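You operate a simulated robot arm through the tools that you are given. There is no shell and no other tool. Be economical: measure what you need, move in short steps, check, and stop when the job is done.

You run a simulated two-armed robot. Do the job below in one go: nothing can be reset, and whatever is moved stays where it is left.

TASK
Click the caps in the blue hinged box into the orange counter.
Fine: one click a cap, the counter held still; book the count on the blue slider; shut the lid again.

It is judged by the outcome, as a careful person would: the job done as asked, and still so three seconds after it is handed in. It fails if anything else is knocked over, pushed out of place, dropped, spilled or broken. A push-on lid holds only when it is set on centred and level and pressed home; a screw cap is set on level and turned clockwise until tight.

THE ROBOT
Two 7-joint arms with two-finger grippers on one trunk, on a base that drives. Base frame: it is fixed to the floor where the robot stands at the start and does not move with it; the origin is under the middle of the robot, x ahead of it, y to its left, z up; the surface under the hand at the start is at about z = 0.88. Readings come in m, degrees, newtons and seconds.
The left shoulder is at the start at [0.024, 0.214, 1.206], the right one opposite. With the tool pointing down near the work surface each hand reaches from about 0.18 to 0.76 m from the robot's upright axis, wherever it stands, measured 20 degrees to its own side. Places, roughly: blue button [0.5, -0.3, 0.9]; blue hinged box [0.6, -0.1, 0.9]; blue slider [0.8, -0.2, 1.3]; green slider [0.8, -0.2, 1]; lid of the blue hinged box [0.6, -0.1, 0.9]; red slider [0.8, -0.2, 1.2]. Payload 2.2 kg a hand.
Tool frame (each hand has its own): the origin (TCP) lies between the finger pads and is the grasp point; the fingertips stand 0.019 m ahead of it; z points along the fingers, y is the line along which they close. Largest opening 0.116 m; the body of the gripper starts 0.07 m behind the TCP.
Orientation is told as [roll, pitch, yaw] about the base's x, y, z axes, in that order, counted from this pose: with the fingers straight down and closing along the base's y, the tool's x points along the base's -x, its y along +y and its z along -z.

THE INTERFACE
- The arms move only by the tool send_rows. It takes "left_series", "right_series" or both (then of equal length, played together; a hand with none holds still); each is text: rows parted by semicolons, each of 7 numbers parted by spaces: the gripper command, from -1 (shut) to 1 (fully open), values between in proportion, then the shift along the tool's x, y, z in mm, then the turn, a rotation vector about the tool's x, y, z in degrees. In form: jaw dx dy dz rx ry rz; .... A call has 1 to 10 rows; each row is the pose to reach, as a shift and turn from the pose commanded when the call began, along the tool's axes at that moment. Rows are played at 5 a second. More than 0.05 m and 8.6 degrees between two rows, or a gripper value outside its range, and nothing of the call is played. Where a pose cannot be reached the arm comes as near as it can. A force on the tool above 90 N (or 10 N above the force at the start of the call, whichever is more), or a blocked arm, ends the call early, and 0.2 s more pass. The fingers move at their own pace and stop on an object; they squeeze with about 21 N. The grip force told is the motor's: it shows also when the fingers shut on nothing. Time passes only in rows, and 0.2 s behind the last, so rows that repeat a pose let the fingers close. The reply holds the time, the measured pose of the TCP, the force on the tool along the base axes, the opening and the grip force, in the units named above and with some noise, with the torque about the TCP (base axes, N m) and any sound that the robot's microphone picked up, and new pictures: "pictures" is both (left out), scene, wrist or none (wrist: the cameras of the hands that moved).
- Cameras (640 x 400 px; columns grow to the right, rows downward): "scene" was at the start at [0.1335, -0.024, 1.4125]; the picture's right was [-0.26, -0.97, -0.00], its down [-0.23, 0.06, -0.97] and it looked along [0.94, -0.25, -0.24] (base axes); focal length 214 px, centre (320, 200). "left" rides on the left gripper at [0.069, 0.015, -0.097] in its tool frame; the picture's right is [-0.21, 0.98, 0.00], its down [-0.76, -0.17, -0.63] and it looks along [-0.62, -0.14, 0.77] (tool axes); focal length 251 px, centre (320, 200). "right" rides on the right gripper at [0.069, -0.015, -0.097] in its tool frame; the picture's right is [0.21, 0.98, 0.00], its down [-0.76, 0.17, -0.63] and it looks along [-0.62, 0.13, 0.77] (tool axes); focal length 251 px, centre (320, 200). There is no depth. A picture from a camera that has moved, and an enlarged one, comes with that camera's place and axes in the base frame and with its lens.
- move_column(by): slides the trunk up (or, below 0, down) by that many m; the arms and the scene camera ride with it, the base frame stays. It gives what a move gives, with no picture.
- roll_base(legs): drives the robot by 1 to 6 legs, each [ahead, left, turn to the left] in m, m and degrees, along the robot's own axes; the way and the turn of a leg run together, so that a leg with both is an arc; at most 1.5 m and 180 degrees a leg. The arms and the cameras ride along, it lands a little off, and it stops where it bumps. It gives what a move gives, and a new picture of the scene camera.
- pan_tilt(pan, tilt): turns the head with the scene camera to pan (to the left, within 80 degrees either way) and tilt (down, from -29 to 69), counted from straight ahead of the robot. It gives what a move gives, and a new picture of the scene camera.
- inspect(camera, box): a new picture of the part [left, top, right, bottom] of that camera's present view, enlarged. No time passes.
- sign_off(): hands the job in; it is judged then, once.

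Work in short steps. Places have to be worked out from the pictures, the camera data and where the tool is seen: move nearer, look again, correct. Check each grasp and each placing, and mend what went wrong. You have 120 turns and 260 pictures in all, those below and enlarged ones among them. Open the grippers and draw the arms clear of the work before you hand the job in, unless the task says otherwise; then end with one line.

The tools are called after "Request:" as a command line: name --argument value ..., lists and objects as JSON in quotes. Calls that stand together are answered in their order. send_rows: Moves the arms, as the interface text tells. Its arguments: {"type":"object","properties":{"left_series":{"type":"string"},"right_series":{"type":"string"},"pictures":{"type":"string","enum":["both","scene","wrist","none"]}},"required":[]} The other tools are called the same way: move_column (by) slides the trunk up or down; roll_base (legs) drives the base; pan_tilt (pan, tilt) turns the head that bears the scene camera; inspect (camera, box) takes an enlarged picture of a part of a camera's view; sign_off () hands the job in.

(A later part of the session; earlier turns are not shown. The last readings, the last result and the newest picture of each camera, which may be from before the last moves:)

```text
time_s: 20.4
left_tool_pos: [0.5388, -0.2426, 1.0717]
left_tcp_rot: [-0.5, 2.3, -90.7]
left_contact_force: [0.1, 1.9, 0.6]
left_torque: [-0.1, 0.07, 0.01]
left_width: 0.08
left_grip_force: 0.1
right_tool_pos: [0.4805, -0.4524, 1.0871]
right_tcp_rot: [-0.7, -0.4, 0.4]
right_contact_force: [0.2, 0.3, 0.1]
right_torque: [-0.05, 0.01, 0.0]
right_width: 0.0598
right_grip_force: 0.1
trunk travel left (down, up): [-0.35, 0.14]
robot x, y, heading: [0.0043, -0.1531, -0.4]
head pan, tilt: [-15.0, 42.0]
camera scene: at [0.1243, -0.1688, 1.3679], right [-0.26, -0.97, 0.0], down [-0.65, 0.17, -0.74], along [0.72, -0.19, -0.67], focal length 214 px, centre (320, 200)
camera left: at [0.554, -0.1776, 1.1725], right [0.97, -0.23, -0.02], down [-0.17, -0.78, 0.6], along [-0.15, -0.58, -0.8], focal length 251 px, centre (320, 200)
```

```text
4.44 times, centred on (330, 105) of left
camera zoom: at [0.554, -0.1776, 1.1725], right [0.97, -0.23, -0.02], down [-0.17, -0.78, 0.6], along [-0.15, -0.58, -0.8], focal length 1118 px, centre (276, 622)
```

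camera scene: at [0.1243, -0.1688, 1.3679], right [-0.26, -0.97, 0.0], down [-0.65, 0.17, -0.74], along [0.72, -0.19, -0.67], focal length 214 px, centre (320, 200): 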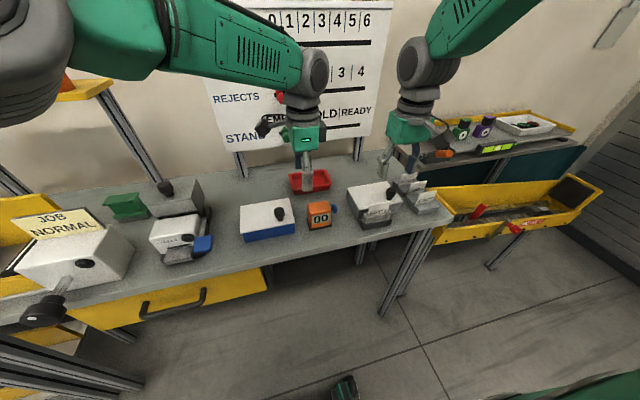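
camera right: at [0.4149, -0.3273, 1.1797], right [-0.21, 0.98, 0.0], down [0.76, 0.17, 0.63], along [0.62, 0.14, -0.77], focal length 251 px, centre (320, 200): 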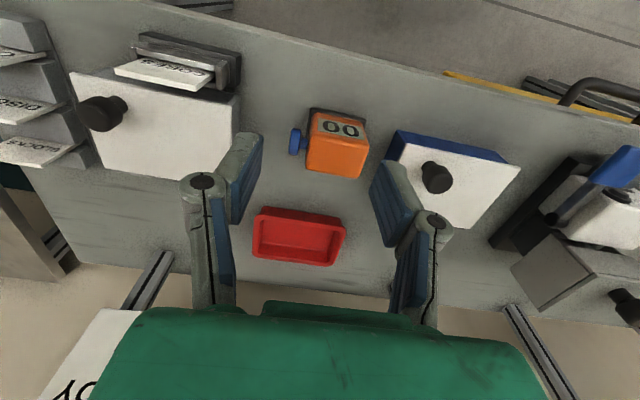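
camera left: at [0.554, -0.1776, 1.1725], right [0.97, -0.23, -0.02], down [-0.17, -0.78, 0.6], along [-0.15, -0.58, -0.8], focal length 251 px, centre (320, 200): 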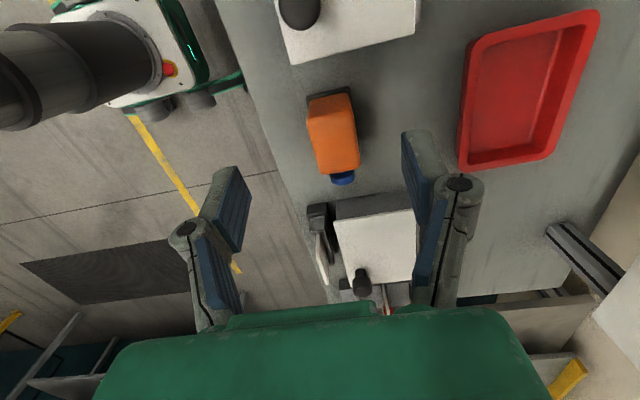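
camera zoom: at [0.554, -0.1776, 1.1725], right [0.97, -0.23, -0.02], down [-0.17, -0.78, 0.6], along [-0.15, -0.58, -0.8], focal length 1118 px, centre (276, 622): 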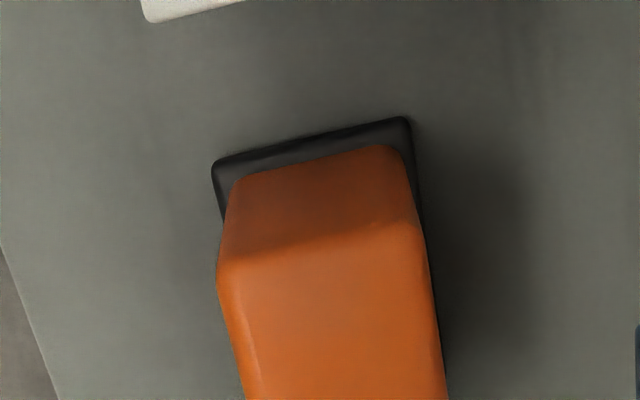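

The trunk sways after quick moves (right hand's reading shifted 27 mm). I let it settle before aligning.

Request:
send_rows --left_series "0.38 0 0 0 0 0 0; 0.38 0 0 0 0 0 0; 0.38 0 0 0 0 0 0; 0.38 0 0 0 0 0 0; 0.38 0 0 0 0 0 0" --pictures "none"

Request:
send_rows --left_series "0.38 0 0 0 0 0 0; 0.38 0 0 0 0 0 0; 0.38 0 0 0 0 0 0" --pictures "wrist"

```text
time_s: 21.8
left_tool_pos: [0.5489, -0.2835, 1.0747]
left_tcp_rot: [-0.9, 3.5, -88.4]
left_contact_force: [-0.5, -1.8, -4.2]
left_torque: [0.18, -0.11, -0.04]
left_width: 0.0801
left_grip_force: 0.0
right_tool_pos: [0.4781, -0.515, 1.0739]
right_tcp_rot: [2.3, -0.5, -0.3]
right_contact_force: [0.2, -0.4, -1.0]
right_torque: [0.1, -0.07, -0.05]
right_width: 0.0598
right_grip_force: 0.1
trunk travel left (down, up): [-0.35, 0.14]
robot x, y, heading: [-0.0007, -0.1607, 0.1]
head pan, tilt: [-15.0, 42.0]
stopped in row 5 (left hand): the arm was blocked; the commanded pose is now the measured one
```

```text
time_s: 22.6
left_tool_pos: [0.5535, -0.2705, 1.0853]
left_tcp_rot: [-0.4, 2.2, -87.6]
left_contact_force: [0.4, 0.4, -0.7]
left_torque: [0.05, 0.01, -0.03]
left_width: 0.0802
left_grip_force: 0.1
right_tool_pos: [0.4783, -0.5072, 1.0754]
right_tcp_rot: [1.8, -0.5, -0.1]
right_contact_force: [0.1, -0.8, 0.5]
right_torque: [0.09, 0.0, -0.02]
right_width: 0.0597
right_grip_force: 0.2
trunk travel left (down, up): [-0.35, 0.14]
robot x, y, heading: [0.0004, -0.1593, 0.1]
head pan, tilt: [-15.0, 42.0]
camera left: at [0.5658, -0.205, 1.1847], right [0.98, -0.18, -0.02], down [-0.13, -0.79, 0.6], along [-0.12, -0.59, -0.8], focal length 251 px, centre (320, 200)
```

left: 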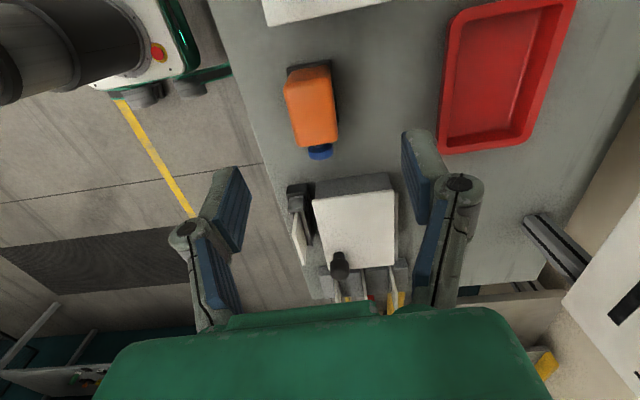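

The left arm reported blocked; something touches or sways. I look at the scene.

Request:
pan_tilt --pan 10 --tilt 35

```text
time_s: 23.4
left_tool_pos: [0.5537, -0.2705, 1.083]
left_tcp_rot: [-0.3, 2.4, -87.7]
left_contact_force: [0.2, -1.4, -0.5]
left_torque: [0.09, 0.03, 0.0]
left_width: 0.0802
left_grip_force: 0.2
right_tool_pos: [0.4785, -0.5056, 1.0749]
right_tcp_rot: [1.8, -0.4, -0.1]
right_contact_force: [0.4, -0.9, 0.0]
right_torque: [0.1, -0.02, 0.0]
right_width: 0.0597
right_grip_force: 0.1
trunk travel left (down, up): [-0.35, 0.14]
robot x, y, heading: [0.0013, -0.1624, -0.1]
head pan, tilt: [10.0, 35.0]
camera scene: at [0.1315, -0.1542, 1.3782], right [0.17, -0.98, -0.01], down [-0.57, -0.09, -0.82], along [0.8, 0.15, -0.58], focal length 214 px, centre (320, 200)
```

scene: 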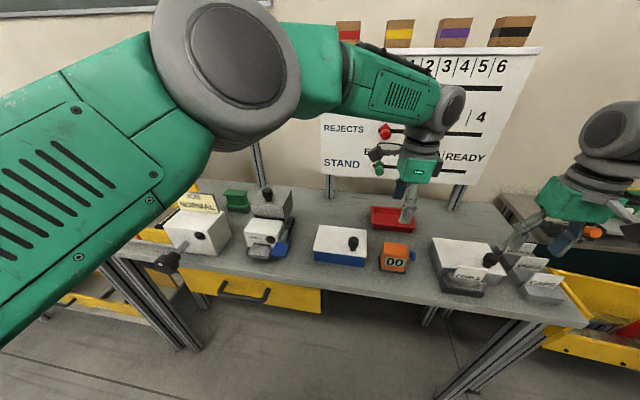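

Nothing seems touched; the trunk just leans with the extended arm. I correct the left hand slowly and let it settle.

Request:
send_rows --left_series "0.38 3 -3 0 -0.8 0 0.8; 0.38 6 -6 0 -1.6 0 1.6; 0.38 8.5 -9 0 -2.4 0 2.3; 0.38 8.5 -9 0 -2.4 0 2.3; 0.38 8.5 -9 0 -2.4 0 2.3; 0.38 8.5 -9 0 -2.4 0 2.3" --pictures "wrist"

```text
time_s: 24.9
left_tool_pos: [0.5372, -0.2251, 1.0863]
left_tcp_rot: [2.0, 1.2, -90.8]
left_contact_force: [0.3, 1.4, 1.3]
left_torque: [-0.12, 0.09, 0.01]
left_width: 0.0801
left_grip_force: 0.1
right_tool_pos: [0.4776, -0.46, 1.0878]
right_tcp_rot: [-0.3, -0.7, 0.4]
right_contact_force: [-0.1, 0.9, 0.6]
right_torque: [-0.07, 0.04, -0.01]
right_width: 0.06
right_grip_force: 0.0
trunk travel left (down, up): [-0.35, 0.14]
robot x, y, heading: [-0.0004, -0.1488, 0.3]
head pan, tilt: [10.0, 35.0]
camera left: at [0.5499, -0.1578, 1.1853], right [0.97, -0.23, 0.03], down [-0.2, -0.77, 0.61], along [-0.12, -0.6, -0.79], focal length 251 px, centre (320, 200)
```

left: 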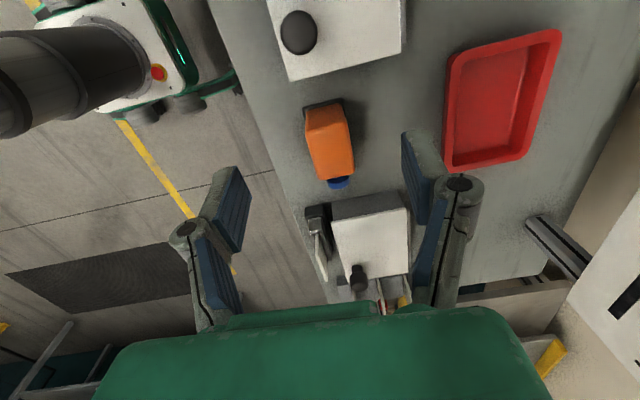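

The trunk still sways; I take short hold readings to understand whether it is contact or oscillation.

Request:
send_rows --right_series "0.03 0 0 0 0 0 0" --pictures "none"

Request:
send_rows --right_series "0.03 0 0 0 0 0 0" --pictures "none"

Request:
send_rows --right_series "0.03 0 0 0 0 0 0; 0.03 0 0 0 0 0 0; 0.03 0 0 0 0 0 0" --pictures "none"

```text
time_s: 25.2
left_tool_pos: [0.5416, -0.2673, 1.0838]
left_tcp_rot: [1.9, 2.6, -90.4]
left_contact_force: [0.9, -1.0, -1.3]
left_torque: [0.04, 0.02, -0.02]
left_width: 0.08
left_grip_force: 0.1
right_tool_pos: [0.478, -0.5076, 1.0744]
right_tcp_rot: [1.9, -0.5, -0.1]
right_contact_force: [-0.5, -0.9, -0.2]
right_torque: [0.11, 0.01, -0.03]
right_width: 0.0596
right_grip_force: 0.0
trunk travel left (down, up): [-0.35, 0.14]
robot x, y, heading: [0.004, -0.1627, 0.1]
head pan, tilt: [10.0, 35.0]
```

```text
time_s: 25.6
left_tool_pos: [0.5373, -0.234, 1.0839]
left_tcp_rot: [1.9, 1.7, -91.0]
left_contact_force: [1.3, 1.4, 1.5]
left_torque: [-0.06, 0.05, 0.01]
left_width: 0.0803
left_grip_force: 0.0
right_tool_pos: [0.478, -0.4709, 1.0855]
right_tcp_rot: [0.2, -0.6, 0.2]
right_contact_force: [-0.1, 1.5, 0.2]
right_torque: [-0.07, 0.0, 0.01]
right_width: 0.0597
right_grip_force: 0.0
trunk travel left (down, up): [-0.35, 0.14]
robot x, y, heading: [0.0026, -0.1517, 0.2]
head pan, tilt: [10.0, 35.0]
```

```text
time_s: 26.4
left_tool_pos: [0.5364, -0.251, 1.0833]
left_tcp_rot: [2.0, 2.3, -91.0]
left_contact_force: [0.2, -0.3, -0.4]
left_torque: [-0.06, -0.02, 0.01]
left_width: 0.0799
left_grip_force: 0.1
right_tool_pos: [0.4773, -0.4854, 1.0805]
right_tcp_rot: [1.0, -0.5, 0.1]
right_contact_force: [-0.3, 0.4, -0.3]
right_torque: [0.0, 0.01, -0.01]
right_width: 0.0597
right_grip_force: 0.2
trunk travel left (down, up): [-0.35, 0.14]
robot x, y, heading: [0.0008, -0.1571, 0.0]
head pan, tilt: [10.0, 35.0]
```

It's a decaying oscillation (about 0.8 s period). I wait for it to die out.

Request:
send_rows --right_series "0.03 0 0 0 0 0 0; 0.03 0 0 0 0 0 0; 0.03 0 0 0 0 0 0; 0.03 0 0 0 0 0 0; 0.03 0 0 0 0 0 0; 0.03 0 0 0 0 0 0; 0.03 0 0 0 0 0 0; 0.03 0 0 0 0 0 0; 0.03 0 0 0 0 0 0; 0.03 0 0 0 0 0 0" --pictures "none"

Request:
send_rows --right_series "0.03 0 0 0 0 0 0; 0.03 0 0 0 0 0 0" --pictures "none"

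Request:
send_rows --right_series "0.03 0 0 0 0 0 0; 0.03 0 0 0 0 0 0; 0.03 0 0 0 0 0 0" --pictures "none"

```text
time_s: 28.6
left_tool_pos: [0.5436, -0.2441, 1.0883]
left_tcp_rot: [2.1, 1.3, -90.4]
left_contact_force: [1.4, 0.3, 1.0]
left_torque: [-0.05, 0.05, 0.01]
left_width: 0.0799
left_grip_force: 0.2
right_tool_pos: [0.4792, -0.4856, 1.0819]
right_tcp_rot: [0.7, -0.6, 0.1]
right_contact_force: [-0.2, 0.0, 0.2]
right_torque: [0.01, 0.01, -0.02]
right_width: 0.0596
right_grip_force: 0.1
trunk travel left (down, up): [-0.35, 0.14]
robot x, y, heading: [-0.0001, -0.1586, 0.0]
head pan, tilt: [10.0, 35.0]
```

```text
time_s: 29.2
left_tool_pos: [0.5378, -0.2355, 1.0854]
left_tcp_rot: [2.2, 1.6, -91.1]
left_contact_force: [-0.8, 1.4, -0.1]
left_torque: [-0.08, 0.01, -0.01]
left_width: 0.0803
left_grip_force: 0.0
right_tool_pos: [0.4771, -0.4703, 1.0847]
right_tcp_rot: [0.2, -0.7, 0.3]
right_contact_force: [0.8, 1.5, 0.5]
right_torque: [-0.07, 0.01, -0.01]
right_width: 0.0595
right_grip_force: 0.0
trunk travel left (down, up): [-0.35, 0.14]
robot x, y, heading: [-0.0017, -0.1566, 0.1]
head pan, tilt: [10.0, 35.0]
```

```text
time_s: 30.1
left_tool_pos: [0.5382, -0.2444, 1.0837]
left_tcp_rot: [2.1, 2.1, -91.1]
left_contact_force: [-0.1, 1.1, -0.4]
left_torque: [-0.02, 0.03, 0.01]
left_width: 0.0803
left_grip_force: 0.1
right_tool_pos: [0.4787, -0.4807, 1.0816]
right_tcp_rot: [0.6, -0.5, 0.1]
right_contact_force: [0.9, 0.5, 0.4]
right_torque: [-0.05, 0.02, 0.02]
right_width: 0.0595
right_grip_force: 0.1
trunk travel left (down, up): [-0.35, 0.14]
robot x, y, heading: [-0.002, -0.1575, -0.2]
head pan, tilt: [10.0, 35.0]
```

Residual sway is still there; I wait some more to see if it decays.

Request:
send_rows --right_series "0.03 0 0 0 0 0 0; 0.03 0 0 0 0 0 0; 0.03 0 0 0 0 0 0; 0.03 0 0 0 0 0 0; 0.03 0 0 0 0 0 0; 0.03 0 0 0 0 0 0; 0.03 0 0 0 0 0 0; 0.03 0 0 0 0 0 0; 0.03 0 0 0 0 0 0; 0.03 0 0 0 0 0 0" --pictures "none"

Request:
send_rows --right_series "0.03 0 0 0 0 0 0" --pictures "none"

Request:
send_rows --right_series "0.03 0 0 0 0 0 0" --pictures "none"

Request:
send_rows --right_series "0.03 0 0 0 0 0 0" --pictures "scene"

```text
time_s: 32.2
left_tool_pos: [0.5409, -0.2486, 1.0852]
left_tcp_rot: [1.9, 1.9, -90.7]
left_contact_force: [0.0, -0.3, -0.4]
left_torque: [-0.01, 0.01, 0.0]
left_width: 0.0803
left_grip_force: 0.1
right_tool_pos: [0.4793, -0.4872, 1.0792]
right_tcp_rot: [0.9, -0.6, 0.1]
right_contact_force: [-0.1, -0.1, -0.4]
right_torque: [0.01, -0.01, 0.0]
right_width: 0.06
right_grip_force: 0.1
trunk travel left (down, up): [-0.35, 0.14]
robot x, y, heading: [0.0056, -0.1616, 0.1]
head pan, tilt: [10.0, 35.0]
```

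```text
time_s: 32.6
left_tool_pos: [0.5378, -0.2542, 1.0817]
left_tcp_rot: [2.0, 2.4, -91.3]
left_contact_force: [-0.6, -0.6, -0.5]
left_torque: [0.02, -0.04, -0.02]
left_width: 0.0801
left_grip_force: 0.0
right_tool_pos: [0.4794, -0.4883, 1.0807]
right_tcp_rot: [1.0, -0.5, 0.1]
right_contact_force: [0.3, -0.6, 0.4]
right_torque: [-0.03, 0.01, 0.01]
right_width: 0.0596
right_grip_force: 0.0
trunk travel left (down, up): [-0.35, 0.14]
robot x, y, heading: [0.0018, -0.1554, -0.2]
head pan, tilt: [10.0, 35.0]
```

```text
time_s: 33.0
left_tool_pos: [0.5388, -0.2439, 1.086]
left_tcp_rot: [2.0, 1.6, -90.8]
left_contact_force: [0.2, -0.1, -0.4]
left_torque: [-0.05, 0.0, -0.03]
left_width: 0.08
left_grip_force: 0.1
right_tool_pos: [0.4794, -0.4818, 1.0816]
right_tcp_rot: [0.8, -0.5, 0.1]
right_contact_force: [-0.4, 1.4, 0.0]
right_torque: [-0.05, -0.02, 0.01]
right_width: 0.0596
right_grip_force: 0.1
trunk travel left (down, up): [-0.35, 0.14]
robot x, y, heading: [-0.0013, -0.1532, 0.2]
head pan, tilt: [10.0, 35.0]
```

```text
time_s: 33.5
left_tool_pos: [0.5375, -0.2574, 1.0805]
left_tcp_rot: [1.8, 2.7, -91.1]
left_contact_force: [-0.9, -0.1, -1.9]
left_torque: [0.02, -0.04, -0.03]
left_width: 0.0797
left_grip_force: 0.1
right_tool_pos: [0.4776, -0.4933, 1.0784]
right_tcp_rot: [1.2, -0.6, 0.0]
right_contact_force: [0.4, 0.3, 0.2]
right_torque: [0.02, -0.02, 0.04]
right_width: 0.0599
right_grip_force: 0.1
trunk travel left (down, up): [-0.35, 0.14]
robot x, y, heading: [0.0028, -0.1602, 0.2]
head pan, tilt: [10.0, 35.0]
camera scene: at [0.1309, -0.1515, 1.3782], right [0.17, -0.98, -0.01], down [-0.57, -0.09, -0.82], along [0.8, 0.15, -0.58], focal length 214 px, centre (320, 200)
```

scene: 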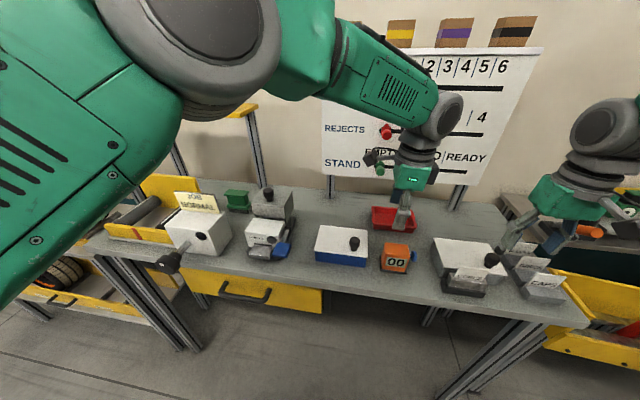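

The left elbow itself is swinging (null-space motion), slowly dying down. I wait again and compare.

Request:
send_rows --right_series "0.03 0 0 0 0 0 0; 0.03 0 0 0 0 0 0; 0.03 0 0 0 0 0 0; 0.03 0 0 0 0 0 0; 0.03 0 0 0 0 0 0; 0.03 0 0 0 0 0 0; 0.03 0 0 0 0 0 0; 0.03 0 0 0 0 0 0; 0.03 0 0 0 0 0 0; 0.03 0 0 0 0 0 0" --pictures "none"

Request:
send_rows --right_series "0.03 0 0 0 0 0 0; 0.03 0 0 0 0 0 0; 0.03 0 0 0 0 0 0; 0.03 0 0 0 0 0 0; 0.03 0 0 0 0 0 0; 0.03 0 0 0 0 0 0; 0.03 0 0 0 0 0 0; 0.03 0 0 0 0 0 0; 0.03 0 0 0 0 0 0; 0.03 0 0 0 0 0 0" --pictures "none"

Request:
send_rows --right_series "0.03 0 0 0 0 0 0" --pictures "none"

Request:
send_rows --right_series "0.03 0 0 0 0 0 0" --pictures "scene"

```text
time_s: 35.6
left_tool_pos: [0.5386, -0.2477, 1.0846]
left_tcp_rot: [1.9, 2.0, -90.9]
left_contact_force: [-0.2, 0.2, 0.1]
left_torque: [-0.01, -0.01, -0.04]
left_width: 0.0802
left_grip_force: 0.0
right_tool_pos: [0.4785, -0.4836, 1.0815]
right_tcp_rot: [0.7, -0.6, 0.2]
right_contact_force: [-0.4, -0.5, -0.5]
right_torque: [0.01, 0.0, -0.01]
right_width: 0.0596
right_grip_force: 0.1
trunk travel left (down, up): [-0.35, 0.14]
robot x, y, heading: [0.0001, -0.1594, 0.0]
head pan, tilt: [10.0, 35.0]
```

```text
time_s: 37.9
left_tool_pos: [0.5383, -0.2502, 1.0833]
left_tcp_rot: [1.8, 2.3, -90.9]
left_contact_force: [0.4, 0.2, 0.2]
left_torque: [0.01, 0.02, 0.0]
left_width: 0.0801
left_grip_force: 0.0
right_tool_pos: [0.4788, -0.4872, 1.0807]
right_tcp_rot: [0.9, -0.5, 0.1]
right_contact_force: [-0.4, -0.6, 0.5]
right_torque: [0.0, 0.02, 0.03]
right_width: 0.0595
right_grip_force: 0.1
trunk travel left (down, up): [-0.35, 0.14]
robot x, y, heading: [0.0045, -0.1573, -0.1]
head pan, tilt: [10.0, 35.0]
```

```text
time_s: 38.2
left_tool_pos: [0.5386, -0.2502, 1.0828]
left_tcp_rot: [1.9, 2.1, -90.9]
left_contact_force: [0.0, -0.3, -0.3]
left_torque: [0.0, -0.03, -0.03]
left_width: 0.0799
left_grip_force: 0.1
right_tool_pos: [0.478, -0.4877, 1.0808]
right_tcp_rot: [0.9, -0.4, 0.1]
right_contact_force: [-0.7, 0.1, -0.2]
right_torque: [0.02, 0.02, -0.03]
right_width: 0.0598
right_grip_force: 0.1
trunk travel left (down, up): [-0.35, 0.14]
robot x, y, heading: [0.0001, -0.1545, 0.2]
head pan, tilt: [10.0, 35.0]
```

```text
time_s: 38.6
left_tool_pos: [0.5391, -0.2499, 1.084]
left_tcp_rot: [2.0, 2.1, -90.9]
left_contact_force: [-0.1, -0.1, 0.2]
left_torque: [-0.01, -0.03, -0.02]
left_width: 0.0801
left_grip_force: 0.0
right_tool_pos: [0.4789, -0.4866, 1.0808]
right_tcp_rot: [0.8, -0.5, 0.1]
right_contact_force: [0.4, 0.3, 0.4]
right_torque: [0.02, -0.01, -0.01]
right_width: 0.0598
right_grip_force: 0.1
trunk travel left (down, up): [-0.35, 0.14]
robot x, y, heading: [0.0042, -0.1542, -0.1]
head pan, tilt: [10.0, 35.0]
camera scene: at [0.1309, -0.1425, 1.3782], right [0.17, -0.98, 0.0], down [-0.57, -0.1, -0.82], along [0.8, 0.14, -0.58], focal length 214 px, centre (320, 200)
```

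scene: 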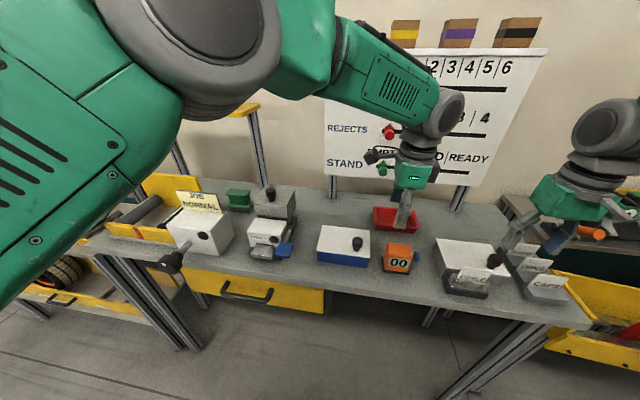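

It has settled. I correct the left hand's pose and descend slowly to z≈1.0 (above the counter top at 0.945), holding at the end.

Request:
send_rows --left_series "0.38 -2 1 10 -0.4 -0.3 -0.2; 0.38 -4 2 20 -0.8 -0.6 -0.4; 0.38 -6 4 30 -1.2 -1 -0.5; 0.38 -8 5 40 -1.6 -1.3 -0.7; 0.38 -10 6.5 50 -1.9 -1.6 -0.8; 0.38 -12 7.5 58 -2.1 -1.9 -0.9; 0.38 -13 8 64 -2.1 -1.9 -0.9; 0.38 -14 8.5 68 -2.1 -1.9 -0.9; 0.38 -14.5 8.5 70 -2.1 -1.9 -0.9; 0.38 -14.5 8.5 70 -2.1 -1.9 -0.9" --pictures "none"

Request:
send_rows --right_series "0.03 0 0 0 0 0 0; 0.03 0 0 0 0 0 0; 0.03 0 0 0 0 0 0; 0.03 0 0 0 0 0 0; 0.03 0 0 0 0 0 0; 0.03 0 0 0 0 0 0; 0.03 0 0 0 0 0 0; 0.03 0 0 0 0 0 0; 0.03 0 0 0 0 0 0; 0.03 0 0 0 0 0 0" --pictures "none"

Request:
send_rows --left_series "0.38 0 0 0 0 0 0; 0.38 0 0 0 0 0 0" --pictures "both"

```text
time_s: 40.9
left_tool_pos: [0.5528, -0.2594, 1.0139]
left_tcp_rot: [4.0, 0.0, -89.8]
left_contact_force: [1.0, 0.2, -0.7]
left_torque: [-0.01, 0.0, 0.0]
left_width: 0.08
left_grip_force: 0.0
right_tool_pos: [0.4795, -0.487, 1.0803]
right_tcp_rot: [1.1, -0.6, 0.1]
right_contact_force: [-0.4, -0.1, -0.1]
right_torque: [-0.03, -0.01, 0.03]
right_width: 0.0596
right_grip_force: 0.1
trunk travel left (down, up): [-0.35, 0.14]
robot x, y, heading: [-0.0009, -0.1587, 0.1]
head pan, tilt: [10.0, 35.0]
```

```text
time_s: 43.0
left_tool_pos: [0.5526, -0.2587, 1.0156]
left_tcp_rot: [4.2, 0.0, -89.7]
left_contact_force: [-0.2, 0.5, -0.1]
left_torque: [0.02, -0.02, 0.0]
left_width: 0.0799
left_grip_force: 0.0
right_tool_pos: [0.479, -0.487, 1.0808]
right_tcp_rot: [1.0, -0.4, 0.0]
right_contact_force: [0.5, 0.7, 0.3]
right_torque: [0.02, 0.01, 0.04]
right_width: 0.0596
right_grip_force: 0.1
trunk travel left (down, up): [-0.35, 0.14]
robot x, y, heading: [0.0026, -0.1556, -0.2]
head pan, tilt: [10.0, 35.0]
```

```text
time_s: 43.6
left_tool_pos: [0.5522, -0.2601, 1.0142]
left_tcp_rot: [4.2, 0.0, -89.7]
left_contact_force: [-0.3, 0.3, -0.4]
left_torque: [-0.03, -0.04, -0.04]
left_width: 0.08
left_grip_force: 0.0
right_tool_pos: [0.4788, -0.4862, 1.0793]
right_tcp_rot: [1.1, -0.4, 0.1]
right_contact_force: [0.1, 0.0, -1.1]
right_torque: [0.0, -0.01, 0.01]
right_width: 0.0594
right_grip_force: 0.1
trunk travel left (down, up): [-0.35, 0.14]
robot x, y, heading: [0.0003, -0.1584, -0.0]
head pan, tilt: [10.0, 35.0]
camera scene: at [0.131, -0.1425, 1.3782], right [0.17, -0.98, 0.0], down [-0.57, -0.1, -0.82], along [0.8, 0.14, -0.58], focal length 214 px, centre (320, 200)
camera left: at [0.5593, -0.1912, 1.113], right [0.98, -0.21, 0.07], down [-0.21, -0.76, 0.62], along [-0.08, -0.62, -0.78], focal length 251 px, centre (320, 200)
```

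scene: 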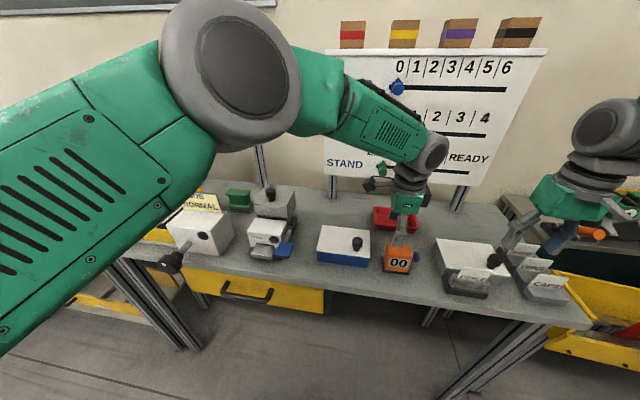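
left: 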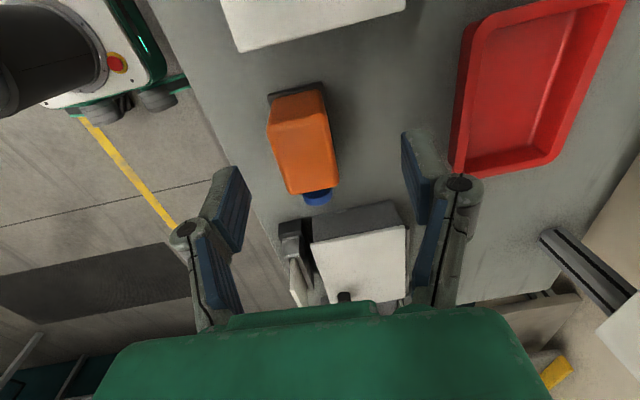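

Steady now, with the counter as computed; the tool has a 4° tilt to remove. I level it and descend slowly around the counter body (TCP z≈0.93), still open.

Request:
send_rows --left_series "0.38 0 -2 0 1 0 0; 0.38 -1 -5 2 2 0 0; 0.38 -2 -8 8 3 0 0; 0.38 -2 -10.5 18 4.2 0 -0.3; 0.38 -2 -12 30 4.2 0 -0.3; 0.38 -2 -13 44 4.2 0 -0.3; 0.38 -2 -14 58 4.2 0 -0.3; 0.38 -2 -15 70 4.2 0 -0.3; 0.38 -2 -15.5 79 4.2 0 -0.3; 0.38 -2 -15.6 83 4.2 0 -0.3" --pictures "none"

Request:
send_rows --left_series "0.38 0 0 0 0 0 0; 0.38 0 0 0 0 0 0; 0.38 0 0 0 0 0 0; 0.38 0 0 0 0 0 0; 0.38 0 0 0 0 0 0; 0.38 0 0 0 0 0 0; 0.38 0 0 0 0 0 0; 0.38 0 0 0 0 0 0" --pictures "both"

Request:
inspect --camera "scene" --box '[340, 200, 460, 280]'

```text
time_s: 45.9
left_tool_pos: [0.5396, -0.2654, 0.9301]
left_tcp_rot: [-0.1, 0.1, -89.9]
left_contact_force: [0.1, -0.5, 0.3]
left_torque: [0.02, 0.02, 0.01]
left_width: 0.0801
left_grip_force: 0.0
right_tool_pos: [0.4792, -0.4864, 1.0803]
right_tcp_rot: [1.0, -0.5, 0.0]
right_contact_force: [-0.9, -0.4, 0.8]
right_torque: [-0.01, 0.0, 0.02]
right_width: 0.0597
right_grip_force: 0.1
trunk travel left (down, up): [-0.35, 0.14]
robot x, y, heading: [0.0007, -0.1567, -0.1]
head pan, tilt: [10.0, 35.0]
```

```text
time_s: 47.6
left_tool_pos: [0.5398, -0.2641, 0.9286]
left_tcp_rot: [-0.1, 0.3, -89.8]
left_contact_force: [0.4, 0.1, -0.3]
left_torque: [0.01, -0.01, -0.04]
left_width: 0.0799
left_grip_force: 0.1
right_tool_pos: [0.479, -0.4863, 1.0802]
right_tcp_rot: [1.0, -0.4, 0.2]
right_contact_force: [0.2, 0.3, -0.3]
right_torque: [-0.01, 0.02, -0.02]
right_width: 0.0597
right_grip_force: 0.0
trunk travel left (down, up): [-0.35, 0.14]
robot x, y, heading: [0.0023, -0.1547, 0.1]
head pan, tilt: [10.0, 35.0]
camera scene: at [0.1311, -0.1426, 1.3782], right [0.17, -0.98, 0.0], down [-0.57, -0.1, -0.82], along [0.8, 0.14, -0.58], focal length 214 px, centre (320, 200)
camera left: at [0.5536, -0.1964, 1.0264], right [0.98, -0.21, 0.0], down [-0.16, -0.76, 0.63], along [-0.14, -0.61, -0.78], focal length 251 px, centre (320, 200)
```

scene: 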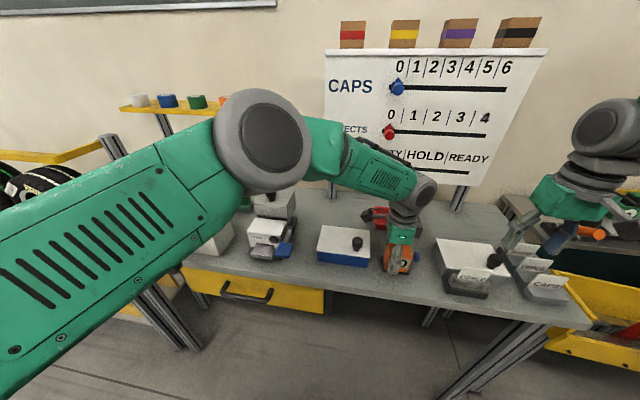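
left: 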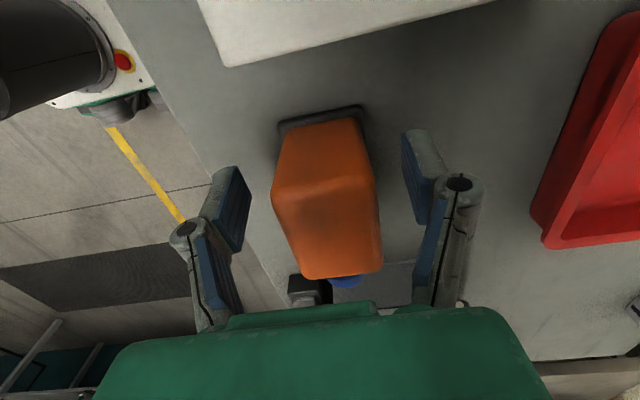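

```text
5.00 times, centred on (400, 240) of scene
camera zoom: at [0.1311, -0.1426, 1.3782], right [0.17, -0.98, 0.0], down [-0.57, -0.1, -0.82], along [0.8, 0.14, -0.58], focal length 1072 px, centre (-80, 0)
```

zoom: 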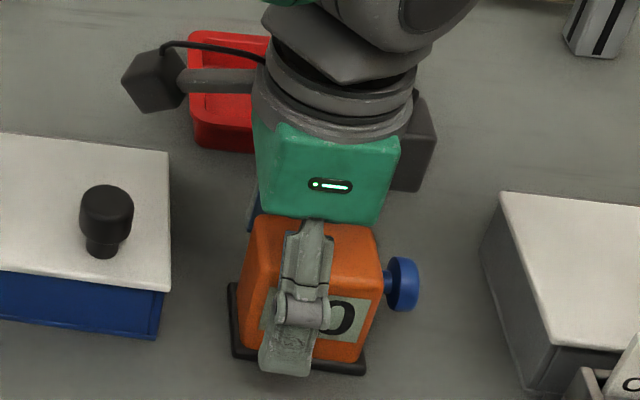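

The counter sits centred between the open fingers, ones digit visible. I close gently in steps.

Request:
send_rows --left_series "0.1 0 0 0 0 0 0; -0.1 0 0 0 0 0 0; -0.17 0 0 0 0 0 0; -0.21 0 0 0 0 0 0; -0.24 0 0 0 0 0 0; -0.27 0 0 0 0 0 0; -0.32 0 0 0 0 0 0; -0.5 0 0 0 0 0 0; -1 0 0 0 0 0 0; -1 0 0 0 0 0 0" --pictures "both"

Request:
inspect --camera "scene" --box '[340, 200, 460, 280]'

```text
time_s: 49.9
left_tool_pos: [0.5393, -0.2639, 0.9301]
left_tcp_rot: [-0.1, 0.2, -89.9]
left_contact_force: [0.4, 0.5, 0.8]
left_torque: [-0.01, -0.05, 0.01]
left_width: 0.0442
left_grip_force: 21.0
right_tool_pos: [0.4781, -0.4866, 1.0813]
right_tcp_rot: [1.0, -0.4, 0.1]
right_contact_force: [0.6, -0.5, -0.3]
right_torque: [0.0, 0.01, -0.01]
right_width: 0.0598
right_grip_force: 0.0
trunk travel left (down, up): [-0.35, 0.14]
robot x, y, heading: [0.0005, -0.1574, 0.2]
head pan, tilt: [10.0, 35.0]
camera scene: at [0.1311, -0.1425, 1.3782], right [0.17, -0.98, 0.0], down [-0.57, -0.1, -0.82], along [0.8, 0.14, -0.58], focal length 214 px, centre (320, 200)
camera left: at [0.5536, -0.1964, 1.0264], right [0.98, -0.21, 0.0], down [-0.16, -0.76, 0.63], along [-0.14, -0.61, -0.78], focal length 251 px, centre (320, 200)
```

scene: 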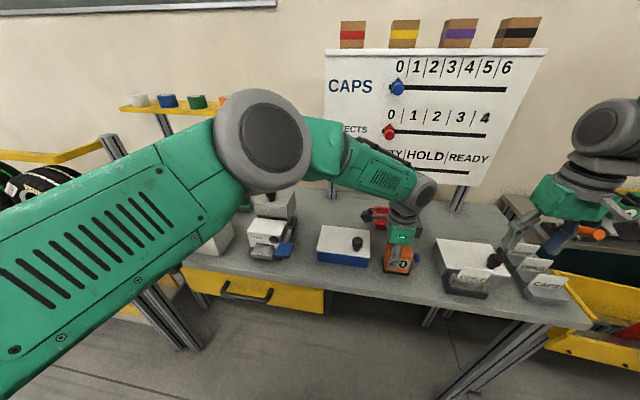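
left: 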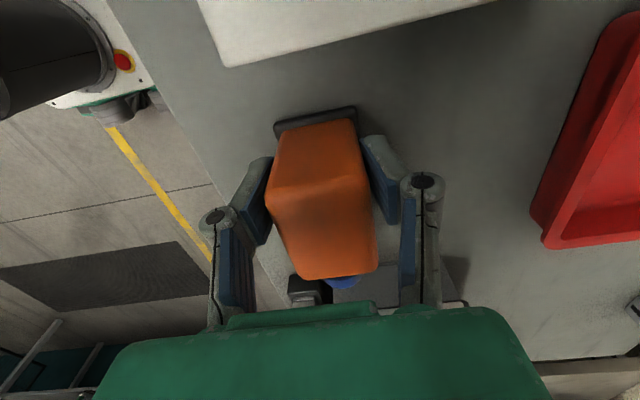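

```text
5.00 times, centred on (400, 240) of scene
camera zoom: at [0.1311, -0.1425, 1.3782], right [0.17, -0.98, 0.0], down [-0.57, -0.1, -0.82], along [0.8, 0.14, -0.58], focal length 1072 px, centre (-80, 0)
```

zoom: 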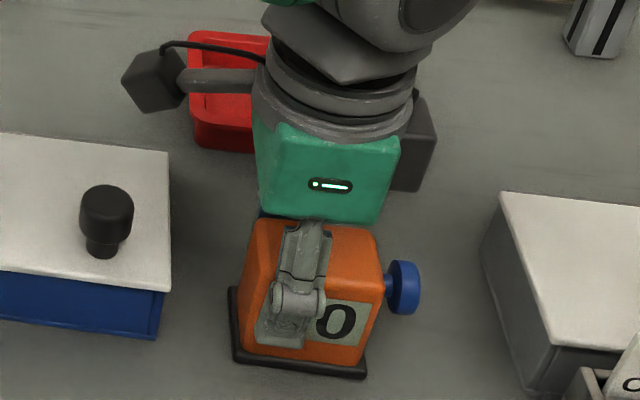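

Counter is firmly held at 44 mm. Now I turn the right hand 34° so its closed fingertips face the button, and bring it above the space beside the button.

Request:
send_rows --right_series "-1 -6 8 0 -3.4 0 0; -1 -12 20 0 -6.8 0 0; -1 -18 32 0 -10.2 0 0; -1 -24 46 0 -13.6 0 0; -1 -31 60 0 -17 0 0; -1 -38 74 0 -20.4 0 0; -1 -44 88 0 -23.8 0 0; -1 -50 100 0 -27.2 0 0; -1 -57 111 0 -30.6 0 0; -1 -62 118 0 -34 0 0" --pictures "none"

Request:
send_rows --right_series "-1 0 0 0 0 0 0; -1 0 0 0 0 0 0; -1 0 0 0 0 0 0; -1 0 0 0 0 0 0; -1 0 0 0 0 0 0; -1 0 0 0 0 0 0; -1 0 0 0 0 0 0; -1 0 0 0 0 0 0" --pictures "both"

Request:
inspect --camera "scene" --box '[360, 180, 510, 280]'

```text
time_s: 52.0
left_tool_pos: [0.5394, -0.2644, 0.9301]
left_tcp_rot: [-0.2, 0.4, -89.9]
left_contact_force: [1.0, -0.8, 1.1]
left_torque: [-0.04, 0.05, 0.07]
left_width: 0.0441
left_grip_force: 20.5
right_tool_pos: [0.5407, -0.369, 1.0832]
right_tcp_rot: [35.0, -0.5, 0.0]
right_contact_force: [-0.6, 0.5, 0.1]
right_torque: [-0.02, -0.02, 0.01]
right_width: 0.0
right_grip_force: 20.9
trunk travel left (down, up): [-0.35, 0.14]
robot x, y, heading: [-0.0006, -0.155, -0.4]
head pan, tilt: [10.0, 35.0]
```

```text
time_s: 53.9
left_tool_pos: [0.539, -0.2642, 0.928]
left_tcp_rot: [0.0, 0.2, -89.8]
left_contact_force: [0.3, 0.4, -0.2]
left_torque: [-0.01, -0.01, -0.01]
left_width: 0.044
left_grip_force: 21.2
right_tool_pos: [0.5404, -0.3693, 1.0817]
right_tcp_rot: [35.0, -0.4, 0.1]
right_contact_force: [0.0, 0.0, 0.1]
right_torque: [0.02, -0.03, -0.03]
right_width: 0.0
right_grip_force: 20.6
trunk travel left (down, up): [-0.35, 0.14]
robot x, y, heading: [-0.0042, -0.1579, 0.0]
head pan, tilt: [10.0, 35.0]
camera scene: at [0.1315, -0.1432, 1.3781], right [0.17, -0.98, 0.0], down [-0.57, -0.1, -0.82], along [0.8, 0.14, -0.58], focal length 214 px, centre (320, 200)
camera right: at [0.4707, -0.4371, 1.1535], right [-0.22, 0.8, 0.56], down [0.75, -0.22, 0.62], along [0.62, 0.56, -0.55], focal length 251 px, centre (320, 200)
```

scene: 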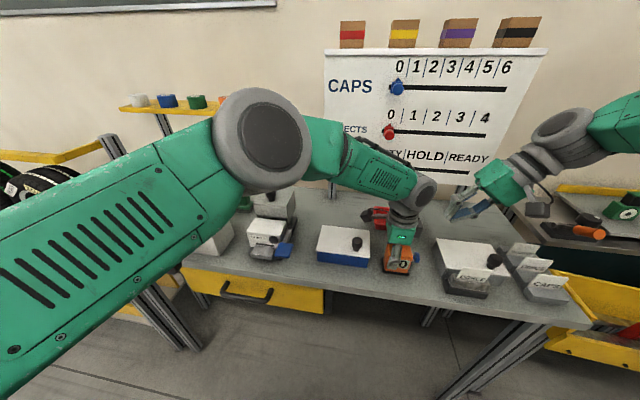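
right: 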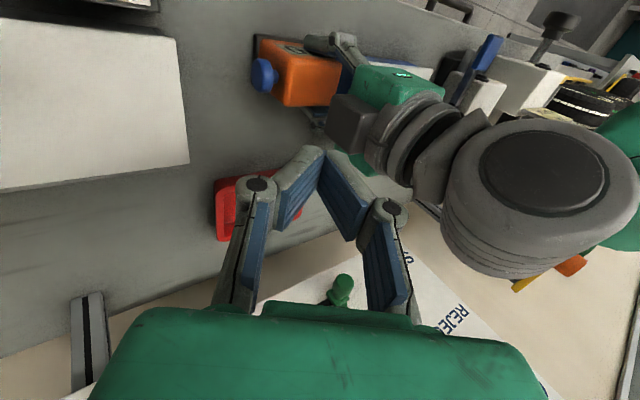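

```text
4.00 times, centred on (435, 230) of scene
camera zoom: at [0.1315, -0.1432, 1.3781], right [0.17, -0.98, 0.0], down [-0.57, -0.1, -0.82], along [0.8, 0.14, -0.58], focal length 858 px, centre (-140, 80)
```

zoom: 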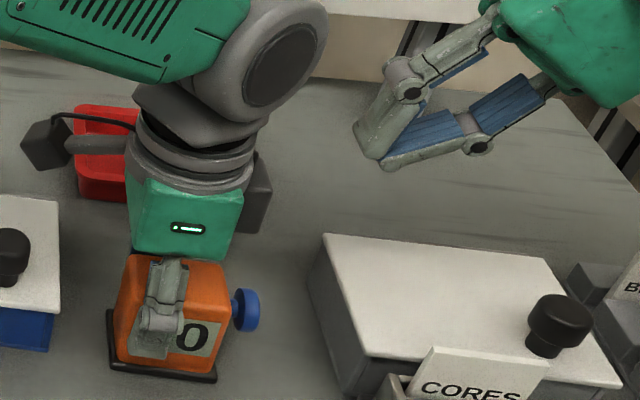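

Clear so far. I descend beside the button to z≈0.95, keeping y at −0.369.

Request:
send_rows --right_series "-1 0 -6 8.5 0 0 0; -1 0 -14 20 0 0 0; -1 0 -23 33 0 0 0; -1 0 -32 46 0 0 0; -1 0 -41 59 0 0 0; -1 0 -50 72 0 0 0; -1 0 -59 85 0 0 0; -1 0 -67 96 0 0 0; -1 0 -73 104 0 0 0; -1 0 -76 108 0 0 0" --pictures "none"

Request:
send_rows --right_series "-1 0 0 0 0 0 0; -1 0 0 0 0 0 0; -1 0 0 0 0 0 0; -1 0 0 0 0 0 0; -1 0 0 0 0 0 0" --pictures "both"

Request:
inspect --camera "scene" --box '[370, 220, 460, 280]'

```text
time_s: 56.0
left_tool_pos: [0.5397, -0.2651, 0.9293]
left_tcp_rot: [-0.1, 0.3, -89.9]
left_contact_force: [0.5, 0.3, 0.7]
left_torque: [0.07, 0.02, 0.03]
left_width: 0.0441
left_grip_force: 20.9
right_tool_pos: [0.5418, -0.369, 0.9507]
right_tcp_rot: [35.0, -0.5, 0.0]
right_contact_force: [-0.4, -0.2, 0.4]
right_torque: [0.03, -0.01, 0.02]
right_width: 0.0
right_grip_force: 21.2
trunk travel left (down, up): [-0.35, 0.14]
robot x, y, heading: [-0.0023, -0.1577, 0.2]
head pan, tilt: [10.0, 35.0]
```

```text
time_s: 57.2
left_tool_pos: [0.5392, -0.2643, 0.9275]
left_tcp_rot: [-0.1, 0.2, -89.9]
left_contact_force: [0.3, 0.9, 1.0]
left_torque: [0.0, 0.0, 0.01]
left_width: 0.0439
left_grip_force: 21.1
right_tool_pos: [0.5418, -0.369, 0.9511]
right_tcp_rot: [35.0, -0.5, 0.1]
right_contact_force: [-0.5, 0.7, -0.5]
right_torque: [-0.05, -0.02, 0.01]
right_width: 0.0001
right_grip_force: 21.2
trunk travel left (down, up): [-0.35, 0.14]
robot x, y, heading: [-0.0007, -0.1506, -0.0]
head pan, tilt: [10.0, 35.0]
camera scene: at [0.1317, -0.143, 1.3781], right [0.17, -0.98, 0.0], down [-0.57, -0.1, -0.82], along [0.8, 0.14, -0.58], focal length 214 px, centre (320, 200)
camera right: at [0.4715, -0.4373, 1.0214], right [-0.22, 0.8, 0.56], down [0.75, -0.22, 0.62], along [0.62, 0.56, -0.55], focal length 251 px, centre (320, 200)
```

scene: 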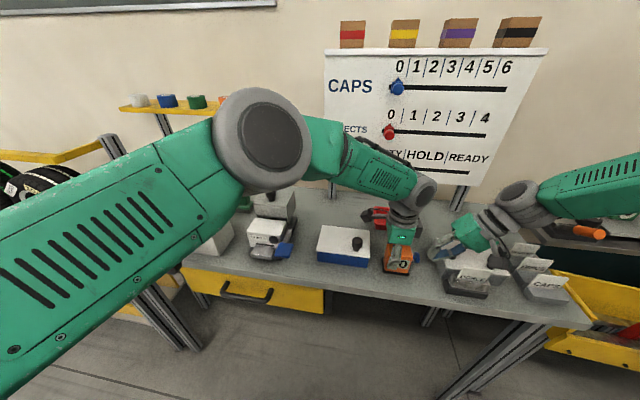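
right: 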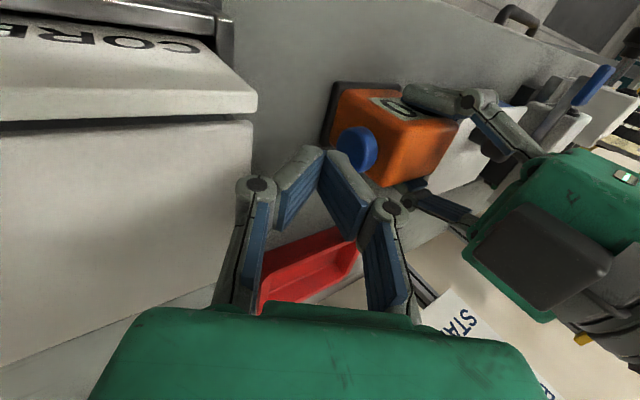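

```text
6.67 times, centred on (415, 250) of scene
camera zoom: at [0.1317, -0.143, 1.3781], right [0.17, -0.98, 0.0], down [-0.57, -0.1, -0.82], along [0.8, 0.14, -0.58], focal length 1430 px, centre (-313, -133)
```

zoom: 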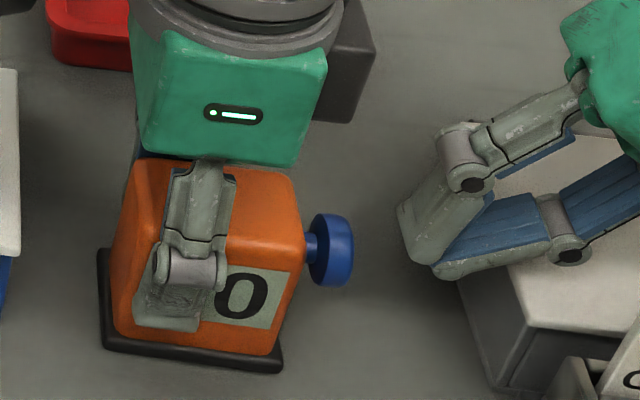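

Tip edge is ~14 mm from the button face and about 18 mm too high. I lower 18 mm and advance 8 mm in +y.

Request:
send_rows --right_series "-1 0 -3 4 0 0 0; -1 0 -6 9 0 0 0; -1 0 -9 13 0 0 0; -1 0 -10.3 14.7 0 0 0; -1 0 -8.7 15.8 0 0 0; -1 0 -7 17 0 0 0; -1 0 -5.4 18.2 0 0 0; -1 0 -3.8 19.3 0 0 0; -1 0 -3.8 19.3 0 0 0" --pictures "wrist"

Request:
inspect --camera "scene" --box '[370, 220, 460, 280]'

Request:
inspect --camera "right" --box '[260, 80, 440, 220]'

```text
time_s: 59.2
left_tool_pos: [0.5391, -0.2651, 0.9301]
left_tcp_rot: [-0.1, 0.2, -89.9]
left_contact_force: [0.1, -1.0, 0.2]
left_torque: [0.02, 0.01, -0.02]
left_width: 0.0441
left_grip_force: 21.1
right_tool_pos: [0.5401, -0.3608, 0.9332]
right_tcp_rot: [34.9, -0.6, 0.1]
right_contact_force: [0.7, 0.1, 17.9]
right_torque: [-0.61, -0.01, 0.0]
right_width: 0.0
right_grip_force: 21.1
trunk travel left (down, up): [-0.35, 0.14]
robot x, y, heading: [-0.0029, -0.1573, 0.2]
head pan, tilt: [10.0, 35.0]
camera right: at [0.4711, -0.4291, 1.0037], right [-0.22, 0.8, 0.56], down [0.75, -0.22, 0.62], along [0.62, 0.56, -0.55], focal length 251 px, centre (320, 200)
```

right: 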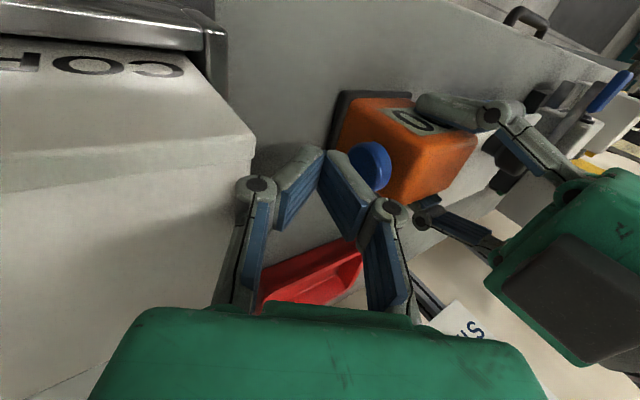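

```text
6.67 times, centred on (415, 250) of scene
camera zoom: at [0.1294, -0.1419, 1.3784], right [0.17, -0.98, 0.0], down [-0.57, -0.1, -0.82], along [0.8, 0.14, -0.58], focal length 1430 px, centre (-313, -133)
```

zoom: 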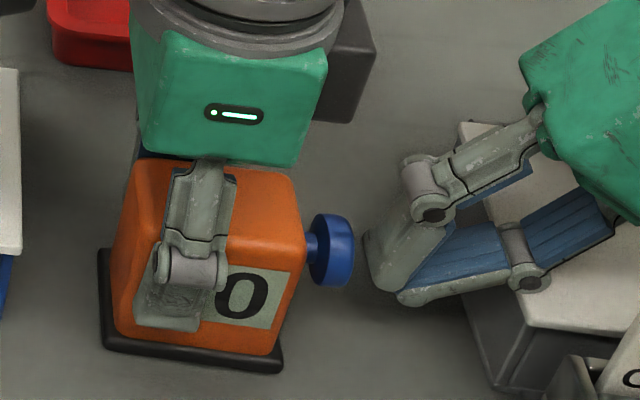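

```text
2.86 times, centred on (350, 150) of right
camera zoom: at [0.4711, -0.4291, 1.0037], right [-0.22, 0.8, 0.56], down [0.75, -0.22, 0.62], along [0.62, 0.56, -0.55], focal length 718 px, centre (234, 343)
```

zoom: 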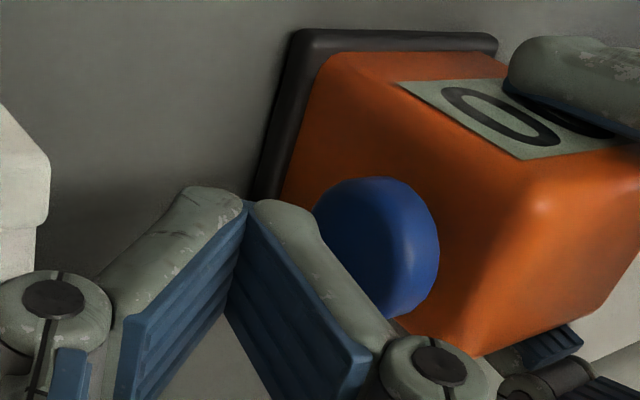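

There's an 18 N upward force: the lower finger link rests on the grey CORES box edge. I immediately raise 8 mm and reduce the tilt by 4°.

Request:
send_rows --right_series "-1 0 2.3 -3.3 0 0 0; -1 0 4.6 -6.6 2 0 0; -1 0 4.6 -6.6 4 0 0; -1 0 4.6 -6.6 4 0 0; -1 0 4.6 -6.6 4 0 0" --pictures "wrist"

Request:
inspect --camera "scene" --box '[370, 200, 520, 300]'

```text
time_s: 60.5
left_tool_pos: [0.5395, -0.2647, 0.9287]
left_tcp_rot: [-0.1, 0.2, -89.9]
left_contact_force: [1.2, 1.0, 0.1]
left_torque: [-0.03, -0.02, 0.01]
left_width: 0.0439
left_grip_force: 21.1
right_tool_pos: [0.5412, -0.3612, 0.9418]
right_tcp_rot: [30.9, -0.5, 0.0]
right_contact_force: [-0.6, -0.4, 0.5]
right_torque: [-0.01, -0.01, 0.0]
right_width: 0.0
right_grip_force: 21.2
trunk travel left (down, up): [-0.35, 0.14]
robot x, y, heading: [0.0001, -0.1574, 0.0]
head pan, tilt: [10.0, 35.0]
camera right: at [0.4718, -0.4247, 1.0159], right [-0.22, 0.84, 0.5], down [0.75, -0.18, 0.63], along [0.62, 0.52, -0.59], focal length 251 px, centre (320, 200)
```

right: 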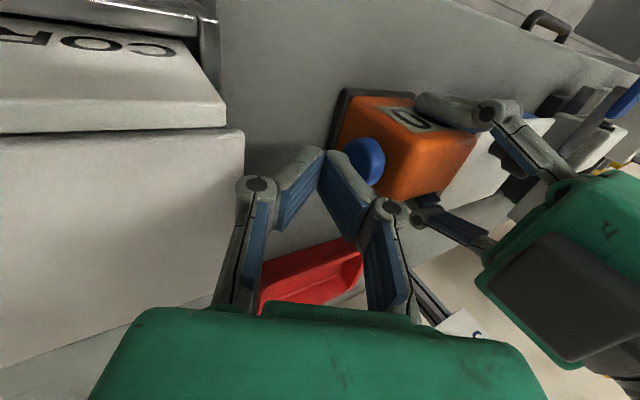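

```text
4.00 times, centred on (445, 250) of scene
camera zoom: at [0.1318, -0.1427, 1.3781], right [0.17, -0.98, 0.0], down [-0.57, -0.1, -0.82], along [0.8, 0.14, -0.58], focal length 858 px, centre (-180, 0)
```

zoom: 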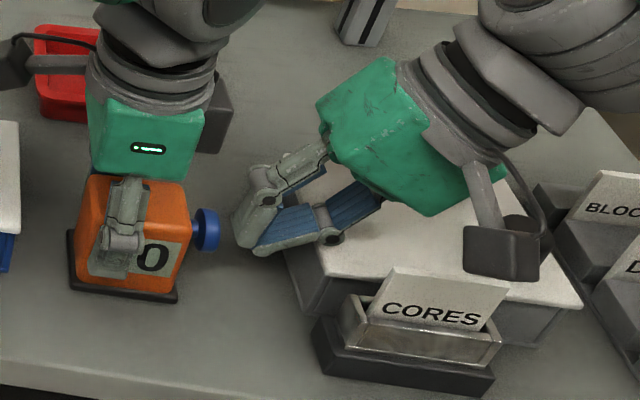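

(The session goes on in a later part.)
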